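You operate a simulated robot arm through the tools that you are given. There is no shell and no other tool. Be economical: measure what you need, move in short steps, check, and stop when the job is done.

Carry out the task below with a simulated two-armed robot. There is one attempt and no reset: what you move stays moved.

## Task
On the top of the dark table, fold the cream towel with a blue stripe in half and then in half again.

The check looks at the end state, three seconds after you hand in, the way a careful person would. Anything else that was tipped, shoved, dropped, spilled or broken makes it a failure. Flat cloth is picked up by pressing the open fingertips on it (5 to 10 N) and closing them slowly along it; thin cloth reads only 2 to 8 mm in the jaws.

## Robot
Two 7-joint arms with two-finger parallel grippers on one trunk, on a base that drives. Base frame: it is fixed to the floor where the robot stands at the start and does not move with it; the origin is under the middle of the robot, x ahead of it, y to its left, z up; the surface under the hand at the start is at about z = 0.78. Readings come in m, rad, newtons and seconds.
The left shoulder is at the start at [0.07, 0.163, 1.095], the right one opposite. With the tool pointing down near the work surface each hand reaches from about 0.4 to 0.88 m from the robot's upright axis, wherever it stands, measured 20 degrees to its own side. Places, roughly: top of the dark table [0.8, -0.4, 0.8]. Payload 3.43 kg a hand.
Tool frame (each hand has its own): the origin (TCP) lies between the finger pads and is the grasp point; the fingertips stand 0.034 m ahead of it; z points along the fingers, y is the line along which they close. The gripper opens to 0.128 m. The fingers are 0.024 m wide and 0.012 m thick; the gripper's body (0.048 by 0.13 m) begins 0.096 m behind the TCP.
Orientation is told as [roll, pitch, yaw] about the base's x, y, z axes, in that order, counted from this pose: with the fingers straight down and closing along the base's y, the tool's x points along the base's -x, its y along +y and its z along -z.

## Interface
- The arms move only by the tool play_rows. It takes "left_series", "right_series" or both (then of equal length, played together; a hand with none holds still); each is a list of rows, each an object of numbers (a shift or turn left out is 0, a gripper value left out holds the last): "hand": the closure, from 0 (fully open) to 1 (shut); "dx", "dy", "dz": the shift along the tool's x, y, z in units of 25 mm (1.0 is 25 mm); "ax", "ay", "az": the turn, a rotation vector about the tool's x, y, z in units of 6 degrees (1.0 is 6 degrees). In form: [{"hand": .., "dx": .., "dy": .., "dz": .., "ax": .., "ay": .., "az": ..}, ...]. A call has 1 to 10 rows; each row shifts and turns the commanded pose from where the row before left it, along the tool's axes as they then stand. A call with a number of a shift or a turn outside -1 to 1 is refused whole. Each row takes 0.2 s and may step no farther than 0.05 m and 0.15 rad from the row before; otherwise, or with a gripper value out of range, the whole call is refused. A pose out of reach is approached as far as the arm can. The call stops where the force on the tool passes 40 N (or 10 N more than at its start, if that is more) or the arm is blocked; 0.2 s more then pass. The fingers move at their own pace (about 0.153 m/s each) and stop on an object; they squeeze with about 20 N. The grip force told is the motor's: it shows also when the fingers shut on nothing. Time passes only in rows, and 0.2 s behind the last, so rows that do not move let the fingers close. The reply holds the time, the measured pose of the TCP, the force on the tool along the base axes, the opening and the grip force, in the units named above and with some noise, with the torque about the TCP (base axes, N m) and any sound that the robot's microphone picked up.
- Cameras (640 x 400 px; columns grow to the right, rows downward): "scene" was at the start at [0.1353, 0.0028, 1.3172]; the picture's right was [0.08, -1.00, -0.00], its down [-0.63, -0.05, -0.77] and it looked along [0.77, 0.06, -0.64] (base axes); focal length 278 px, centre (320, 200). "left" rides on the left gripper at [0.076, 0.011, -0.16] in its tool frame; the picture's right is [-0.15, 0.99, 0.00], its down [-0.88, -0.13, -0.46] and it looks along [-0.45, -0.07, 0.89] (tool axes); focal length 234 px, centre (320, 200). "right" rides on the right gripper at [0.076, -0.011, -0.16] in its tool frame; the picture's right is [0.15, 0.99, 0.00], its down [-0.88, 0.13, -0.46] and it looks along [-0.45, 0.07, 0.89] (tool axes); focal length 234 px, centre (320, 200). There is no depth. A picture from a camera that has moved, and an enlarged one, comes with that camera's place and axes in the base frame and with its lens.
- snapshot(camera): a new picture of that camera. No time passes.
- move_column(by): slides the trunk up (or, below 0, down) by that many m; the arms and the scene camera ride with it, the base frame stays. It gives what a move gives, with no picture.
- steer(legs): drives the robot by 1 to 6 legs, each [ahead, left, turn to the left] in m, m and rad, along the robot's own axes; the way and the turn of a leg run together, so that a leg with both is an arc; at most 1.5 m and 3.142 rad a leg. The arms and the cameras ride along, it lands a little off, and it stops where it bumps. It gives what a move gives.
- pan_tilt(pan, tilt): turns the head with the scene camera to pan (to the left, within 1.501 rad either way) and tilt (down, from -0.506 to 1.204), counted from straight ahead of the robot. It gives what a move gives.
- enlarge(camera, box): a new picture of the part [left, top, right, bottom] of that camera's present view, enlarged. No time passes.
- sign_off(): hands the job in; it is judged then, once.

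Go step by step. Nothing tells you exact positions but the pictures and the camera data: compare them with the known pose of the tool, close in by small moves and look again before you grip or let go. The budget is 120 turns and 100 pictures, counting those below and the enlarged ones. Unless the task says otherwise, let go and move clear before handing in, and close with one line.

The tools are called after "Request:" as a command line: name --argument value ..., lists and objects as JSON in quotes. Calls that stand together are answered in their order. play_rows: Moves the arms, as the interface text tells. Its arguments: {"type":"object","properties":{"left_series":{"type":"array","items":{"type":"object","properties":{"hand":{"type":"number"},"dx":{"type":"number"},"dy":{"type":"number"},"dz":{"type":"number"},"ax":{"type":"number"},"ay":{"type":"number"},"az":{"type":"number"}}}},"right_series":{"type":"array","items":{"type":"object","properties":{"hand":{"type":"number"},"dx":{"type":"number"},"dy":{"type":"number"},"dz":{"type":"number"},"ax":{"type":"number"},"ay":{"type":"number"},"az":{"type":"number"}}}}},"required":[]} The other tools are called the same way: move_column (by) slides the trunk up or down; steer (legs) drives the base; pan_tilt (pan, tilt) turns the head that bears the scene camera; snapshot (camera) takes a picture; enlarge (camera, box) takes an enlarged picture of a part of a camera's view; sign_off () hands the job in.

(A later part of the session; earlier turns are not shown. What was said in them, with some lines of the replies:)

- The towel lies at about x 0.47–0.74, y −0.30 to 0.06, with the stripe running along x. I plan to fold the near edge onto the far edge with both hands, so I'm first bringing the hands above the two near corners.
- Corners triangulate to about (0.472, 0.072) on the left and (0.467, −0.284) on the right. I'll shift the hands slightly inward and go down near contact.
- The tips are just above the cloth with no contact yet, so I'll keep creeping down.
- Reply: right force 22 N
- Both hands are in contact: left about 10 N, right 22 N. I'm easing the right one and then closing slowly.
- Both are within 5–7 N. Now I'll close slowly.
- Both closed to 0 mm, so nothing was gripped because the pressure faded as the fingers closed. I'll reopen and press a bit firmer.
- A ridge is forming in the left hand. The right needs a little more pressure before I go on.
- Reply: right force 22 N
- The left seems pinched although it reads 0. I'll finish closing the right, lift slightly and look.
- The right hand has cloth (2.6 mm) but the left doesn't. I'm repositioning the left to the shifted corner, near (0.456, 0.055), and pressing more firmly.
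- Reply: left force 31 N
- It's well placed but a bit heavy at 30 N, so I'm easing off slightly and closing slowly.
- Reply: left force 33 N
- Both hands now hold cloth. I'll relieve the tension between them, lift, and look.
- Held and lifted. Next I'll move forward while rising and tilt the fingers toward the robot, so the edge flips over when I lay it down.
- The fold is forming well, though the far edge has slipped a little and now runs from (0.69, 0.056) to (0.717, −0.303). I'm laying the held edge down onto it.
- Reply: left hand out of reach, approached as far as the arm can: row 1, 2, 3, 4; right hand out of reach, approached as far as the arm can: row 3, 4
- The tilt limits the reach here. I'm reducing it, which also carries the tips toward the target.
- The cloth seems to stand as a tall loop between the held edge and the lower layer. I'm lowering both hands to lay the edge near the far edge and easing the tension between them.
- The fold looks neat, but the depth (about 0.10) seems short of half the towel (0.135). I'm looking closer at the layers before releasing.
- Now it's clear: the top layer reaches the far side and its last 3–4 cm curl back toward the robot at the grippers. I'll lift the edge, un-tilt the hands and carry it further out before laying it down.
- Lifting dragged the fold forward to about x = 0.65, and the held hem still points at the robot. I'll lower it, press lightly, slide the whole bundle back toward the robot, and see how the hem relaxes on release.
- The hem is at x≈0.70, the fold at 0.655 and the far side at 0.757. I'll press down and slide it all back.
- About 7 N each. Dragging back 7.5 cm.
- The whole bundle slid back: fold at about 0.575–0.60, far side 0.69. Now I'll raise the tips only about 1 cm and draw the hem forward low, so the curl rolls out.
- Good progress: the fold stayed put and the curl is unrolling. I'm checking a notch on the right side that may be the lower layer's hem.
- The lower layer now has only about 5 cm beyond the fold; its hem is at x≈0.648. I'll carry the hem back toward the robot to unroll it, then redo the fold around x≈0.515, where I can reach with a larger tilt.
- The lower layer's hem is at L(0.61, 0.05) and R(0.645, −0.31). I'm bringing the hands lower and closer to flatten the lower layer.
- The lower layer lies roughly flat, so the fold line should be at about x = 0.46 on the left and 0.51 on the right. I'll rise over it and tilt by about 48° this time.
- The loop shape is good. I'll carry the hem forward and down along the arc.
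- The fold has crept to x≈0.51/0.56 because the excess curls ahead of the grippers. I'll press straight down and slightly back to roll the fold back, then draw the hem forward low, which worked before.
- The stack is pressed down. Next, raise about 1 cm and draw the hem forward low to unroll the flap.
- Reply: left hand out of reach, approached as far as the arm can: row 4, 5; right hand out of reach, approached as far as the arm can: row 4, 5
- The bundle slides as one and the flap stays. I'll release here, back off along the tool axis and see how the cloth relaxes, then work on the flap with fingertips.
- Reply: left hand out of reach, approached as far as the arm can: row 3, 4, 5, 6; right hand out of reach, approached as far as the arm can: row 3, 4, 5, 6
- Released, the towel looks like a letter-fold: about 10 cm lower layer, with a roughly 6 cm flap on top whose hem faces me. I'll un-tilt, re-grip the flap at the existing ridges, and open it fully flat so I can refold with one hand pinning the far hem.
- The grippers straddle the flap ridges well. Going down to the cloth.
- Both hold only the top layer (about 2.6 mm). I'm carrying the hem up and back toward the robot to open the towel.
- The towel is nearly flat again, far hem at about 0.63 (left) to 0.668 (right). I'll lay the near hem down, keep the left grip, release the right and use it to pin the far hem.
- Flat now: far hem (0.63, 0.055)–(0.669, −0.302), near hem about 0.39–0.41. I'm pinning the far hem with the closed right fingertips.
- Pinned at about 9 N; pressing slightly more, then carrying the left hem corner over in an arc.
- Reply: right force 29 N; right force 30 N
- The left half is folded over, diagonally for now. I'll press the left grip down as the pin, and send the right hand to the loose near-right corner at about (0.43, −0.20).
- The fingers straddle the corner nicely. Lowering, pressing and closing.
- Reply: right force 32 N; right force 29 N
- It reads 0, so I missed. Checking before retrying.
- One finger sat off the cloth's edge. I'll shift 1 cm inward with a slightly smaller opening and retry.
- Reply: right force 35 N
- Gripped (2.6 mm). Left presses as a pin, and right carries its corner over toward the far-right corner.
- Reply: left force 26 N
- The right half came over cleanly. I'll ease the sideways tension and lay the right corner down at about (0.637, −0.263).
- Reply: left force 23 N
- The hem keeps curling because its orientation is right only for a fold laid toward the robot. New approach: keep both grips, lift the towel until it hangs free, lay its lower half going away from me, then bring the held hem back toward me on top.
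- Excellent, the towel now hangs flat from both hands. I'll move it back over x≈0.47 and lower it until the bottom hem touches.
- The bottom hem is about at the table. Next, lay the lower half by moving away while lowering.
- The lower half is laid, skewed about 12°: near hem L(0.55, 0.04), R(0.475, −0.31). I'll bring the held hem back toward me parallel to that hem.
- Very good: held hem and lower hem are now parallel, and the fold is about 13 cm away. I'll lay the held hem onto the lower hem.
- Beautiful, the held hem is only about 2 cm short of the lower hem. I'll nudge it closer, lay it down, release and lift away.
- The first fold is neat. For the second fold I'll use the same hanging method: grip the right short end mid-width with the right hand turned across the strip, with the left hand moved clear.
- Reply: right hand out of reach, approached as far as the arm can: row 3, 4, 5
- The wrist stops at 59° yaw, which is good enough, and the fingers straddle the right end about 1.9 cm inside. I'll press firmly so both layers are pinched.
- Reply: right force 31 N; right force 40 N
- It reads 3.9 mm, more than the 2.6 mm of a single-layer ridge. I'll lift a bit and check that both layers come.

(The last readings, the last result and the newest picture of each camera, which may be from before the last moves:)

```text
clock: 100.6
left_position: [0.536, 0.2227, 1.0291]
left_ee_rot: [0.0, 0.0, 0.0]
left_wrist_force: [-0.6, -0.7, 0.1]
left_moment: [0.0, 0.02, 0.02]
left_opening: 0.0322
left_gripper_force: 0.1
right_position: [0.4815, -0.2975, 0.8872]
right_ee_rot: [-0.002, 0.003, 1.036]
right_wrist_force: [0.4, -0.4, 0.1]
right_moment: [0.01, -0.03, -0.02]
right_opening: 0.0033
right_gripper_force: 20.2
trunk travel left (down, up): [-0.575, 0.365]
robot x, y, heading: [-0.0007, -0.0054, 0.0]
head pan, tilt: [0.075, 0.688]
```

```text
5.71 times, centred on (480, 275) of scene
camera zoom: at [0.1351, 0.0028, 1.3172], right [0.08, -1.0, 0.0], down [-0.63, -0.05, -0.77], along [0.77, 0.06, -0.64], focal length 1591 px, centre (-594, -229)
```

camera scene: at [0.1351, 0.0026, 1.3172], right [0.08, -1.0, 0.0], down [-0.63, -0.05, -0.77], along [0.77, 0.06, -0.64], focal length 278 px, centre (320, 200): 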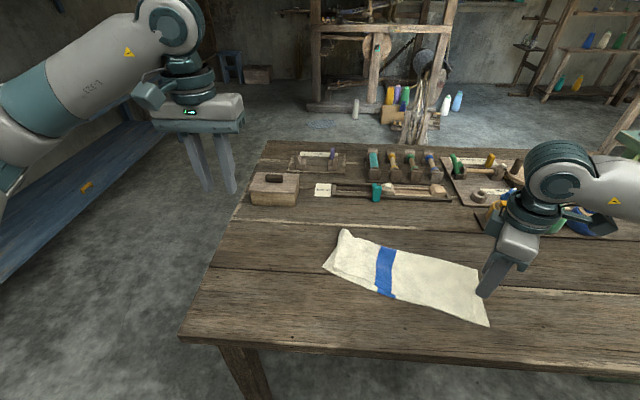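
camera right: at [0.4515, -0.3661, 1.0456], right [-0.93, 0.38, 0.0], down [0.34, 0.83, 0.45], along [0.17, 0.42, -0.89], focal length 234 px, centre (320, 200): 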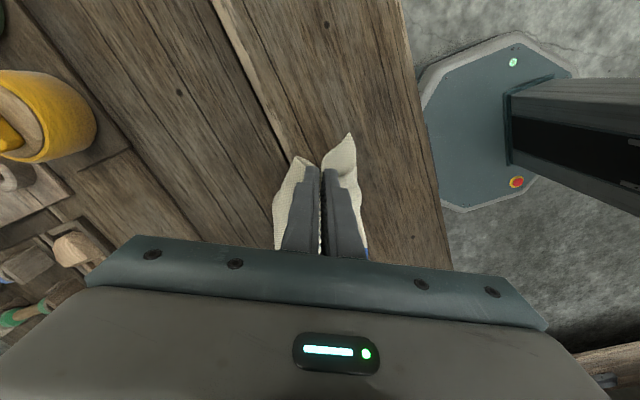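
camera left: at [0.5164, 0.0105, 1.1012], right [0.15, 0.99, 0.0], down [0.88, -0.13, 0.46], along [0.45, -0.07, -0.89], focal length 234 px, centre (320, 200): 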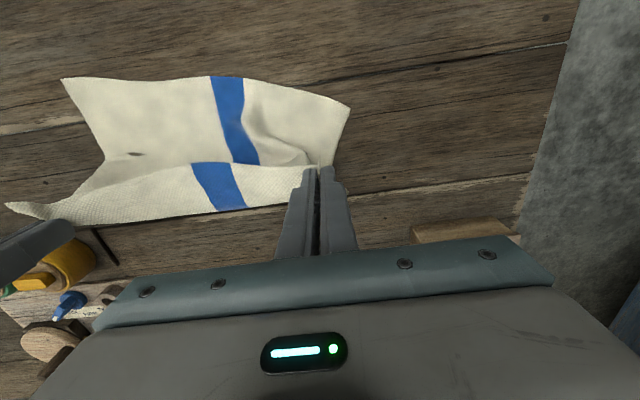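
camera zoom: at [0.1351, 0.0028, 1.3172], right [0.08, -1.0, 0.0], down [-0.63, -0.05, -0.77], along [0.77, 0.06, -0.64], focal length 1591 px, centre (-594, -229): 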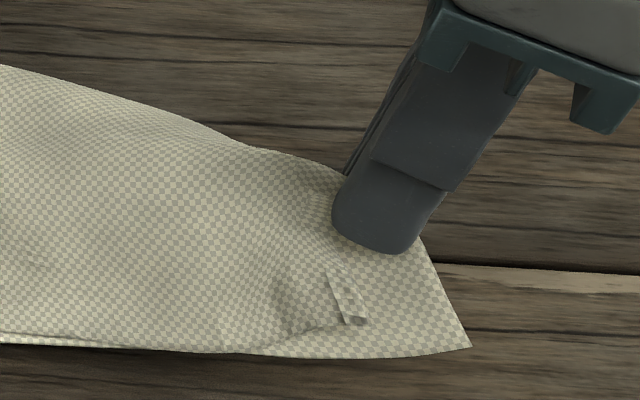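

Both layers are in the grip (nothing is left behind on the table). I'll lift it straight up until it hangs free.

Request:
play_rows --right_series '[{"dz": -0.8}, {"dz": -1}, {"dz": -1}, {"dz": -1}, {"dz": -1}, {"dz": -1}, {"dz": -1}, {"dz": -1}, {"dz": -1}, {"dz": -1}]'

Request:
play_rows --right_series '[{"dz": -0.9}, {"dz": -0.9}, {}]'

Request:
snapshot --camera "scene"

```text
clock: 102.8
left_position: [0.5358, 0.2232, 1.0296]
left_ee_rot: [0.0, -0.001, 0.0]
left_wrist_force: [-1.1, -0.8, -0.2]
left_moment: [-0.02, 0.02, 0.01]
left_opening: 0.032
left_gripper_force: 0.2
right_position: [0.4782, -0.2944, 1.1328]
right_ee_rot: [-0.002, 0.002, 1.037]
right_wrist_force: [0.2, 0.3, -0.3]
right_moment: [-0.02, 0.01, -0.01]
right_opening: 0.0034
right_gripper_force: 19.7
right hand out of reach, approached as far as the arm can: row 10
trunk travel left (down, up): [-0.575, 0.365]
robot x, y, heading: [0.0002, -0.0023, 0.003]
head pan, tilt: [0.075, 0.688]
```

```text
clock: 103.6
left_position: [0.5362, 0.2223, 1.0289]
left_ee_rot: [0.001, 0.001, -0.001]
left_wrist_force: [-0.1, 0.1, 0.4]
left_moment: [0.01, 0.02, 0.0]
left_opening: 0.032
left_gripper_force: 0.1
right_position: [0.471, -0.2838, 1.1713]
right_ee_rot: [-0.001, 0.002, 1.037]
right_wrist_force: [0.0, -0.1, 0.0]
right_moment: [0.03, -0.01, -0.04]
right_opening: 0.0034
right_gripper_force: 20.3
right hand out of reach, approached as far as the arm can: row 1, 2
trunk travel left (down, up): [-0.575, 0.365]
robot x, y, heading: [0.0005, -0.0004, -0.003]
head pan, tilt: [0.075, 0.688]
```

```text
9 pictures are left
camera scene: at [0.1357, 0.0022, 1.3171], right [0.08, -1.0, 0.0], down [-0.63, -0.05, -0.77], along [0.77, 0.06, -0.64], focal length 278 px, centre (320, 200)
```

scene: 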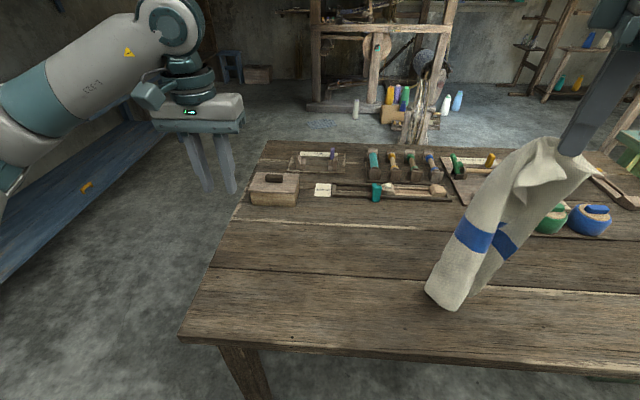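

The strip hangs with its lower end near (0.47, −0.235). Next, lay the lower half leftward while descending.

Request:
play_rows --right_series '[{"dz": 0.9}, {"dx": -0.97, "dy": 0.27, "dz": 0.6}, {"dx": -0.97, "dy": 0.27, "dz": 0.6}, {"dx": -0.97, "dy": 0.27, "dz": 0.65}, {"dx": -0.97, "dy": 0.27, "dz": 0.7}, {"dx": -0.97, "dy": 0.27, "dz": 0.7}, {"dx": -0.97, "dy": 0.27, "dz": 0.75}, {"dx": -0.97, "dy": 0.27, "dz": 0.8}, {"dx": -0.97, "dy": 0.27, "dz": 0.8}, {"dx": -0.97, "dy": 0.27, "dz": 0.8}]'

Request:
snapshot --camera "scene"

```text
clock: 105.8
left_position: [0.5362, 0.2228, 1.0294]
left_ee_rot: [0.001, 0.002, 0.001]
left_wrist_force: [0.5, 1.2, -0.4]
left_moment: [0.03, 0.0, 0.02]
left_opening: 0.032
left_gripper_force: 0.0
right_position: [0.5307, -0.0639, 0.9879]
right_ee_rot: [0.0, 0.002, 1.039]
right_wrist_force: [-0.9, -0.1, 0.3]
right_moment: [-0.04, 0.01, 0.01]
right_opening: 0.0033
right_gripper_force: 19.5
trunk travel left (down, up): [-0.575, 0.365]
robot x, y, heading: [0.0003, 0.0015, -0.001]
head pan, tilt: [0.075, 0.688]
```

```text
8 pictures are left
camera scene: at [0.1359, 0.0037, 1.3171], right [0.08, -1.0, 0.0], down [-0.63, -0.05, -0.77], along [0.77, 0.06, -0.64], focal length 278 px, centre (320, 200)
```

scene: 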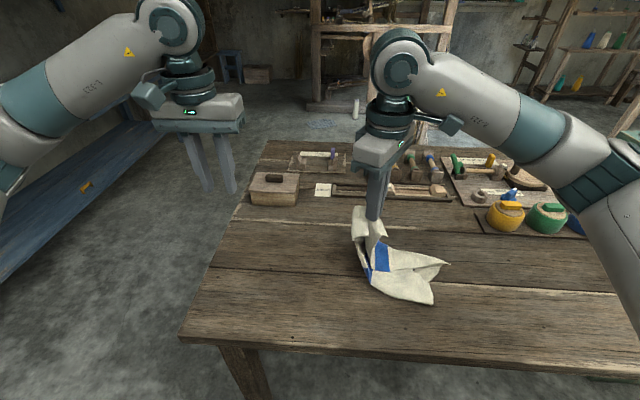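

Request:
enlarge --camera "scene" --box '[330, 200, 470, 320]'

```text
3.33 times, centred on (400, 260) of scene
camera zoom: at [0.1359, 0.0037, 1.3171], right [0.08, -1.0, 0.0], down [-0.63, -0.05, -0.77], along [0.77, 0.06, -0.64], focal length 928 px, centre (53, 0)
```

zoom: 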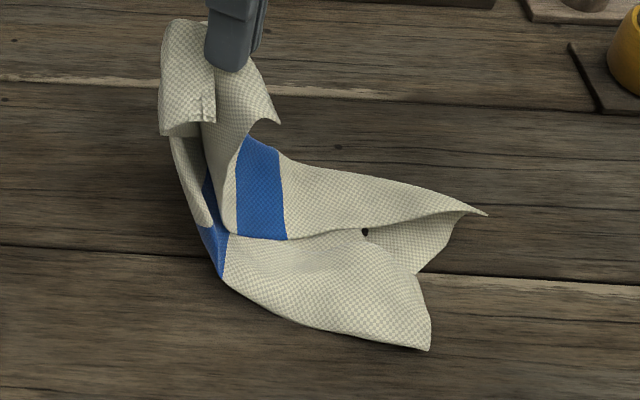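

The lower half lies with its right end around (0.515, −0.237); the layers gape a little, but the top should press them shut. I'll bring the held end back right and down over it.

Request:
play_rows --right_series '[{"dx": 0.8, "dy": -0.4, "dz": 0.3}, {"dx": 0.8, "dy": -0.4, "dz": 0.3}, {"dx": 0.8, "dy": -0.4, "dz": 0.3}, {"dx": 0.7, "dy": -0.35, "dz": 0.85}, {"dx": 0.7, "dy": -0.35, "dz": 0.85}, {"dx": 0.7, "dy": -0.35, "dz": 0.85}, {"dx": 0.3, "dy": -0.16, "dz": 0.9}, {"dx": 0.3, "dy": -0.16, "dz": 0.8}, {}]'

Request:
enlarge --camera "scene" --box '[320, 190, 500, 320]'

```text
clock: 107.8
left_position: [0.5353, 0.2229, 1.0286]
left_ee_rot: [-0.001, -0.002, 0.0]
left_wrist_force: [-0.5, 0.3, -0.2]
left_moment: [0.0, -0.02, -0.01]
left_opening: 0.032
left_gripper_force: 0.1
right_position: [0.5192, -0.2079, 0.8603]
right_ee_rot: [0.0, 0.001, 1.04]
right_wrist_force: [-0.3, 0.8, 0.1]
right_moment: [0.01, 0.01, -0.05]
right_opening: 0.0033
right_gripper_force: 20.0
trunk travel left (down, up): [-0.575, 0.365]
robot x, y, heading: [-0.0059, 0.0009, 0.008]
head pan, tilt: [0.075, 0.688]
```

```text
3.08 times, centred on (410, 255) of scene
camera zoom: at [0.1353, 0.0033, 1.3172], right [0.08, -1.0, 0.0], down [-0.63, -0.05, -0.77], along [0.77, 0.06, -0.64], focal length 857 px, centre (43, 31)
```

zoom: 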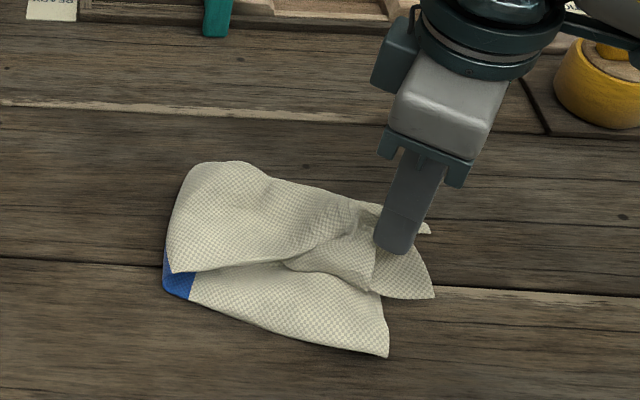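

Close to a neat quarter fold. The top is about 2–3 cm too far out, so I'm shifting it onto the lower corner, lowering, and then releasing.

Request:
play_rows --right_series '[{"dx": -0.1, "dy": 0.6, "dz": 0.3}, {"dx": -0.1, "dy": 0.6, "dz": 0.4}, {"dz": 0.4}, {"dz": 0.2}, {}]'

Request:
play_rows --right_series '[{"hand": 0.88}, {"hand": 0.78}, {"dz": -0.4}, {"dz": -0.8}, {"dz": -1}, {"dz": -1}, {"dz": -1, "dx": 0.8}, {"dx": 1}, {"dx": 1}]'

Request:
enlarge --camera "scene" --box '[320, 190, 500, 320]'

```text
clock: 109.0
left_position: [0.5353, 0.2227, 1.0281]
left_ee_rot: [0.0, 0.0, 0.0]
left_wrist_force: [0.2, -0.6, -0.1]
left_moment: [0.01, 0.03, 0.0]
left_opening: 0.0317
left_gripper_force: 0.1
right_position: [0.4969, -0.1885, 0.8272]
right_ee_rot: [-0.001, 0.001, 1.04]
right_wrist_force: [0.4, 0.3, 1.2]
right_moment: [0.03, -0.01, -0.02]
right_opening: 0.0036
right_gripper_force: 19.3
trunk travel left (down, up): [-0.575, 0.365]
robot x, y, heading: [-0.0013, -0.0032, 0.002]
head pan, tilt: [0.075, 0.688]
```

```text
clock: 111.0
left_position: [0.534, 0.2231, 1.03]
left_ee_rot: [-0.001, -0.002, 0.0]
left_wrist_force: [0.0, 0.1, -0.1]
left_moment: [0.02, 0.02, 0.01]
left_opening: 0.0319
left_gripper_force: 0.1
right_position: [0.4626, -0.25, 0.9335]
right_ee_rot: [-0.002, 0.003, 1.04]
right_wrist_force: [-0.7, 0.1, -0.3]
right_moment: [0.0, -0.01, -0.02]
right_opening: 0.0281
right_gripper_force: 0.1
trunk travel left (down, up): [-0.575, 0.365]
robot x, y, heading: [0.002, 0.0007, 0.0]
head pan, tilt: [0.075, 0.688]
```

```text
3.08 times, centred on (410, 255) of scene
camera zoom: at [0.1346, 0.0022, 1.3173], right [0.08, -1.0, 0.0], down [-0.63, -0.05, -0.77], along [0.77, 0.06, -0.63], focal length 857 px, centre (43, 31)
```

zoom: 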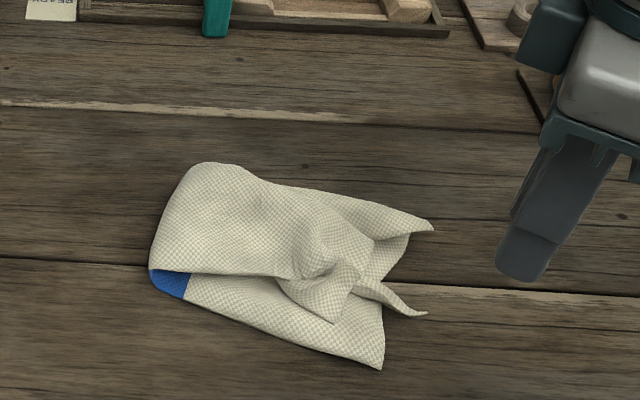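

Released, but the pinched end is bunched. I'll put the fingers back astride the ridge, press lightly and open them to spread the cloth flat.

Request:
play_rows --right_series '[{"dx": -1}, {"dx": -1}, {"dx": -0.8}, {"dz": 0.9}, {"dz": 0.9}, {"dz": 0.9}, {"dz": 0.9}, {"dz": 0.5}, {"dz": 0.2}, {"dz": 0.1}]'

```text
clock: 113.2
left_position: [0.5348, 0.223, 1.0285]
left_ee_rot: [-0.001, 0.0, 0.001]
left_wrist_force: [0.9, 0.0, 0.8]
left_moment: [-0.01, 0.01, 0.01]
left_opening: 0.0321
left_gripper_force: 0.0
right_position: [0.4973, -0.1882, 0.8225]
right_ee_rot: [-0.003, 0.001, 1.04]
right_wrist_force: [-0.1, -0.6, 1.2]
right_moment: [0.01, 0.0, 0.03]
right_opening: 0.0284
right_gripper_force: 0.2
trunk travel left (down, up): [-0.575, 0.365]
robot x, y, heading: [0.0003, -0.0018, 0.001]
head pan, tilt: [0.075, 0.688]
```

Request:
play_rows --right_series '[{"dz": 0.1}, {"dz": 0.06}, {}]'

```text
clock: 114.0
left_position: [0.535, 0.2236, 1.0299]
left_ee_rot: [-0.001, -0.001, 0.002]
left_wrist_force: [0.4, -0.6, 0.4]
left_moment: [-0.01, 0.01, 0.01]
left_opening: 0.032
left_gripper_force: 0.0
right_position: [0.4966, -0.1888, 0.8204]
right_ee_rot: [-0.004, 0.0, 1.038]
right_wrist_force: [0.6, 0.9, 14.5]
right_moment: [0.09, -0.17, 0.02]
right_opening: 0.0288
right_gripper_force: 0.5
trunk travel left (down, up): [-0.575, 0.365]
robot x, y, heading: [0.001, -0.0022, 0.002]
head pan, tilt: [0.075, 0.688]
```

In contact at about 14 N. Opening the fingers slowly to spread, then lifting.

Request:
play_rows --right_series '[{"dz": -0.03, "hand": 0.72}, {"hand": 0.66}, {"hand": 0.6}, {"hand": 0.54}, {"hand": 0.48}, {"hand": 0.42}, {"hand": 0.36}, {"hand": 0.3}, {"dz": -0.5}, {"dz": -1}]'

Request:
play_rows --right_series '[{"dz": -1}, {"dz": -1}, {"dz": -1}, {"dx": 1, "hand": 0.7}, {"dx": 1}, {"dx": 1}]'

Request:
enlarge --camera "scene" --box '[320, 190, 500, 320]'

```text
clock: 116.2
left_position: [0.5357, 0.2226, 1.0291]
left_ee_rot: [0.001, -0.001, 0.001]
left_wrist_force: [0.2, -0.2, 0.5]
left_moment: [0.02, 0.0, -0.06]
left_opening: 0.032
left_gripper_force: 0.0
right_position: [0.4959, -0.1866, 0.8577]
right_ee_rot: [-0.003, 0.002, 1.041]
right_wrist_force: [-0.2, 0.5, -0.2]
right_moment: [0.0, -0.01, 0.02]
right_opening: 0.0896
right_gripper_force: 0.1
trunk travel left (down, up): [-0.575, 0.365]
robot x, y, heading: [0.0008, 0.0007, 0.005]
head pan, tilt: [0.075, 0.688]
```

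```text
clock: 117.6
left_position: [0.5349, 0.2227, 1.0299]
left_ee_rot: [0.0, 0.0, 0.0]
left_wrist_force: [-0.9, 0.2, 0.4]
left_moment: [-0.01, -0.03, 0.01]
left_opening: 0.0321
left_gripper_force: 0.1
right_position: [0.4571, -0.2562, 0.9326]
right_ee_rot: [0.001, 0.002, 1.039]
right_wrist_force: [0.1, 0.3, -0.6]
right_moment: [0.03, -0.03, 0.0]
right_opening: 0.0385
right_gripper_force: 0.2
trunk travel left (down, up): [-0.575, 0.365]
robot x, y, heading: [-0.0033, 0.0021, 0.003]
head pan, tilt: [0.075, 0.688]
```

```text
3.08 times, centred on (410, 255) of scene
camera zoom: at [0.1345, 0.0019, 1.3173], right [0.08, -1.0, 0.0], down [-0.63, -0.05, -0.77], along [0.77, 0.06, -0.63], focal length 857 px, centre (43, 31)
```

zoom: 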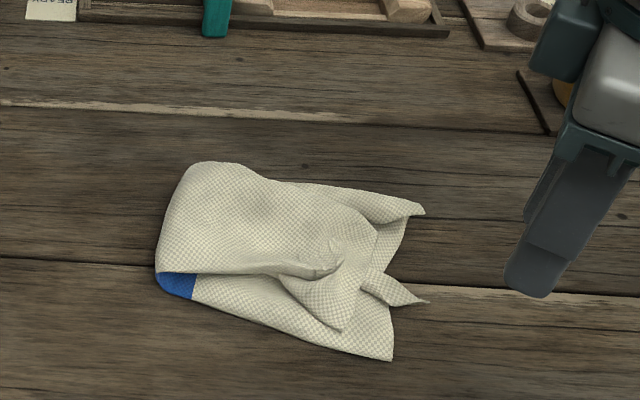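

The end has flattened. The towel is now a compact quarter-size stack, about 0.16 × 0.13 m, so I'll raise the hands clear and take a last overall look.

Request:
play_rows --left_series '[{"dz": -0.5}, {"dz": -0.5}, {}, {}, {}]' --right_series '[{"dz": -1}, {"dz": -1}, {"dz": -1, "dx": 0.5}, {"dz": -1, "dx": 0.5}, {}]'

Request:
snapshot --camera "scene"

Request:
enlarge --camera "scene" --box '[350, 225, 450, 305]'

```text
clock: 118.8
left_position: [0.5332, 0.2219, 1.0539]
left_ee_rot: [0.0, 0.001, 0.0]
left_wrist_force: [0.0, -0.1, 0.2]
left_moment: [0.02, 0.01, 0.01]
left_opening: 0.0319
left_gripper_force: 0.0
right_position: [0.4452, -0.275, 1.0309]
right_ee_rot: [0.001, 0.004, 1.04]
right_wrist_force: [0.5, 0.1, 0.0]
right_moment: [0.0, 0.03, 0.01]
right_opening: 0.0385
right_gripper_force: 0.0
trunk travel left (down, up): [-0.575, 0.365]
robot x, y, heading: [0.0035, -0.0015, -0.002]
head pan, tilt: [0.075, 0.688]
```

```text
3 pictures are left
camera scene: at [0.1359, 0.0029, 1.3171], right [0.08, -1.0, 0.0], down [-0.63, -0.05, -0.77], along [0.77, 0.06, -0.64], focal length 278 px, centre (320, 200)
```

scene: 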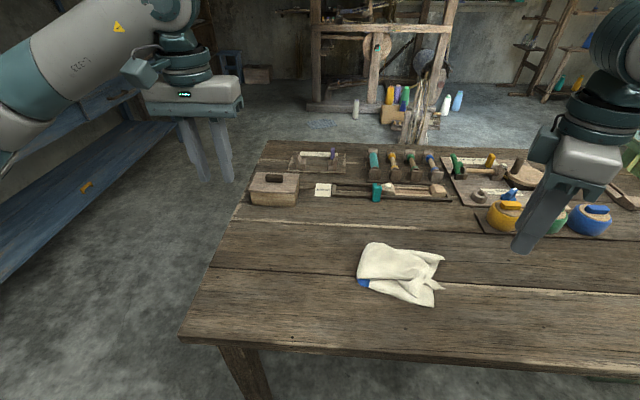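

```text
5.00 times, centred on (400, 265) of scene
camera zoom: at [0.1359, 0.0029, 1.3171], right [0.08, -1.0, 0.0], down [-0.63, -0.05, -0.77], along [0.77, 0.06, -0.64], focal length 1392 px, centre (-80, -125)
```

zoom: 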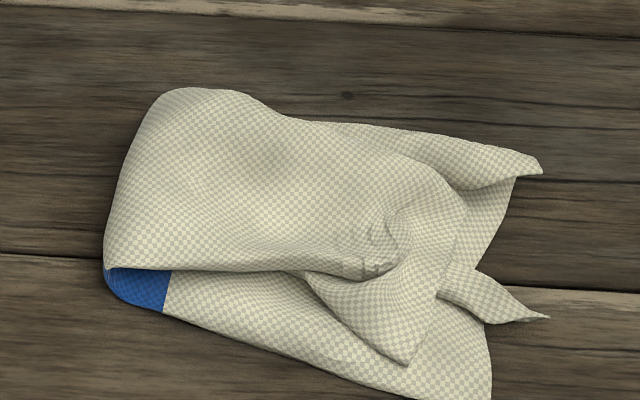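

Everything else on the table is undisturbed. One last touch: I'll gently pat down the puffy left fold with the closed left fingertips.

Request:
play_rows --left_series '[{"dy": -1, "hand": 1}, {"dy": -1}, {"dy": -1}, {"dy": -1}, {"dy": -1}, {"dy": -1}, {"dy": -1, "dx": -0.3}, {"dy": -1, "dx": -0.3}, {"dy": -1, "dx": -0.3}, {"dy": -1, "dx": -0.3}]'

Request:
play_rows --left_series '[{"dy": -1, "dz": 1}, {"dy": -1, "dz": 1}, {"dy": -0.6, "dz": 1}, {"dz": 1}, {"dz": 1}, {"dz": 1}, {"dz": 1}, {"dz": 1}, {"dz": 0.6}, {"dz": 0.3}]'

```text
clock: 121.0
left_position: [0.5642, -0.031, 1.0539]
left_ee_rot: [0.002, 0.001, -0.003]
left_wrist_force: [1.2, 0.7, -0.3]
left_moment: [0.03, 0.02, 0.01]
left_opening: 0.0003
left_gripper_force: 19.9
right_position: [0.4451, -0.275, 1.0332]
right_ee_rot: [0.001, 0.002, 1.041]
right_wrist_force: [-0.2, -0.3, -0.5]
right_moment: [0.04, -0.01, -0.01]
right_opening: 0.0386
right_gripper_force: 0.1
trunk travel left (down, up): [-0.575, 0.365]
robot x, y, heading: [-0.0021, 0.0019, 0.004]
head pan, tilt: [0.075, 0.688]
```

```text
clock: 123.2
left_position: [0.5645, -0.0939, 0.8304]
left_ee_rot: [-0.001, 0.0, 0.0]
left_wrist_force: [-0.1, 0.4, 0.2]
left_moment: [0.03, -0.01, 0.02]
left_opening: 0.0001
left_gripper_force: 19.7
right_position: [0.4447, -0.2735, 1.0336]
right_ee_rot: [0.0, 0.001, 1.04]
right_wrist_force: [0.3, -0.2, 0.7]
right_moment: [0.02, 0.0, 0.0]
right_opening: 0.0383
right_gripper_force: 0.0
trunk travel left (down, up): [-0.575, 0.365]
robot x, y, heading: [0.0002, 0.0023, 0.0]
head pan, tilt: [0.075, 0.688]
```

Request:
play_rows --left_series '[{"dz": 0.25}, {"dz": 0.1}, {"dz": 0.08}, {}, {"dz": -0.5}, {"dz": -1}, {"dz": -1}, {"dz": -1}, {"dz": -1, "dy": 1}, {"dz": -1, "dy": 1}]'

Request:
play_rows --left_series '[{"dy": 1}, {"dy": 1}, {"dy": 1}, {"dy": 1}, {"dy": 1}, {"dy": 1}, {"dy": 1}]'

Request:
enlarge --camera "scene" --box '[320, 190, 500, 320]'

```text
clock: 125.4
left_position: [0.5625, -0.0436, 0.9582]
left_ee_rot: [0.0, 0.0, -0.002]
left_wrist_force: [-0.1, 0.1, 1.2]
left_moment: [0.01, -0.02, -0.02]
left_opening: 0.0
left_gripper_force: 19.7
right_position: [0.4453, -0.2729, 1.0338]
right_ee_rot: [-0.003, 0.003, 1.041]
right_wrist_force: [0.2, 0.3, 0.1]
right_moment: [0.02, -0.01, 0.0]
right_opening: 0.0381
right_gripper_force: 0.1
trunk travel left (down, up): [-0.575, 0.365]
robot x, y, heading: [0.0023, -0.0026, 0.004]
head pan, tilt: [0.075, 0.688]
```

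```text
clock: 127.0
left_position: [0.5647, 0.1306, 0.9572]
left_ee_rot: [0.0, -0.001, -0.002]
left_wrist_force: [-0.8, -0.5, -0.2]
left_moment: [0.0, -0.04, 0.0]
left_opening: 0.0
left_gripper_force: 20.0
right_position: [0.4448, -0.2733, 1.0341]
right_ee_rot: [-0.003, 0.003, 1.04]
right_wrist_force: [0.3, -0.9, 0.1]
right_moment: [0.0, 0.0, -0.02]
right_opening: 0.0385
right_gripper_force: 0.0
trunk travel left (down, up): [-0.575, 0.365]
robot x, y, heading: [0.0026, 0.0008, 0.002]
head pan, tilt: [0.075, 0.688]
```

```text
3.08 times, centred on (410, 255) of scene
camera zoom: at [0.1351, 0.0038, 1.3172], right [0.08, -1.0, 0.0], down [-0.63, -0.05, -0.77], along [0.77, 0.06, -0.64], focal length 857 px, centre (43, 31)
```

zoom: 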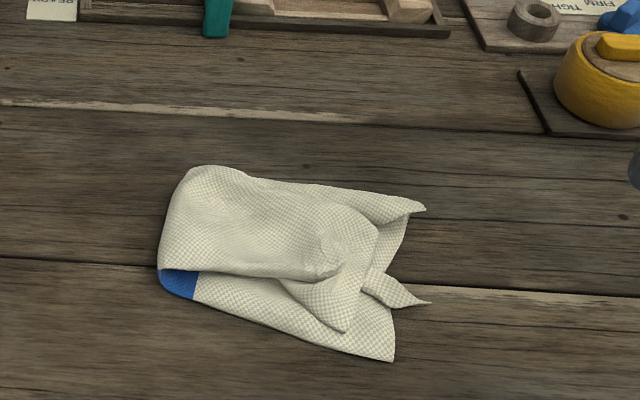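

The towel lies folded in half and in half again, both hands are empty and clear, and nothing else on the table looks disturbed. I'm handing in.

Request:
sign_off

```text
The job is handed in.
```

I folded the towel in half and in half again on the dark table. It now covers about a quarter of its original area, though not crisply: the layer edges are 2–3 cm out of line in places and one inner corner sticks out about 2 cm.
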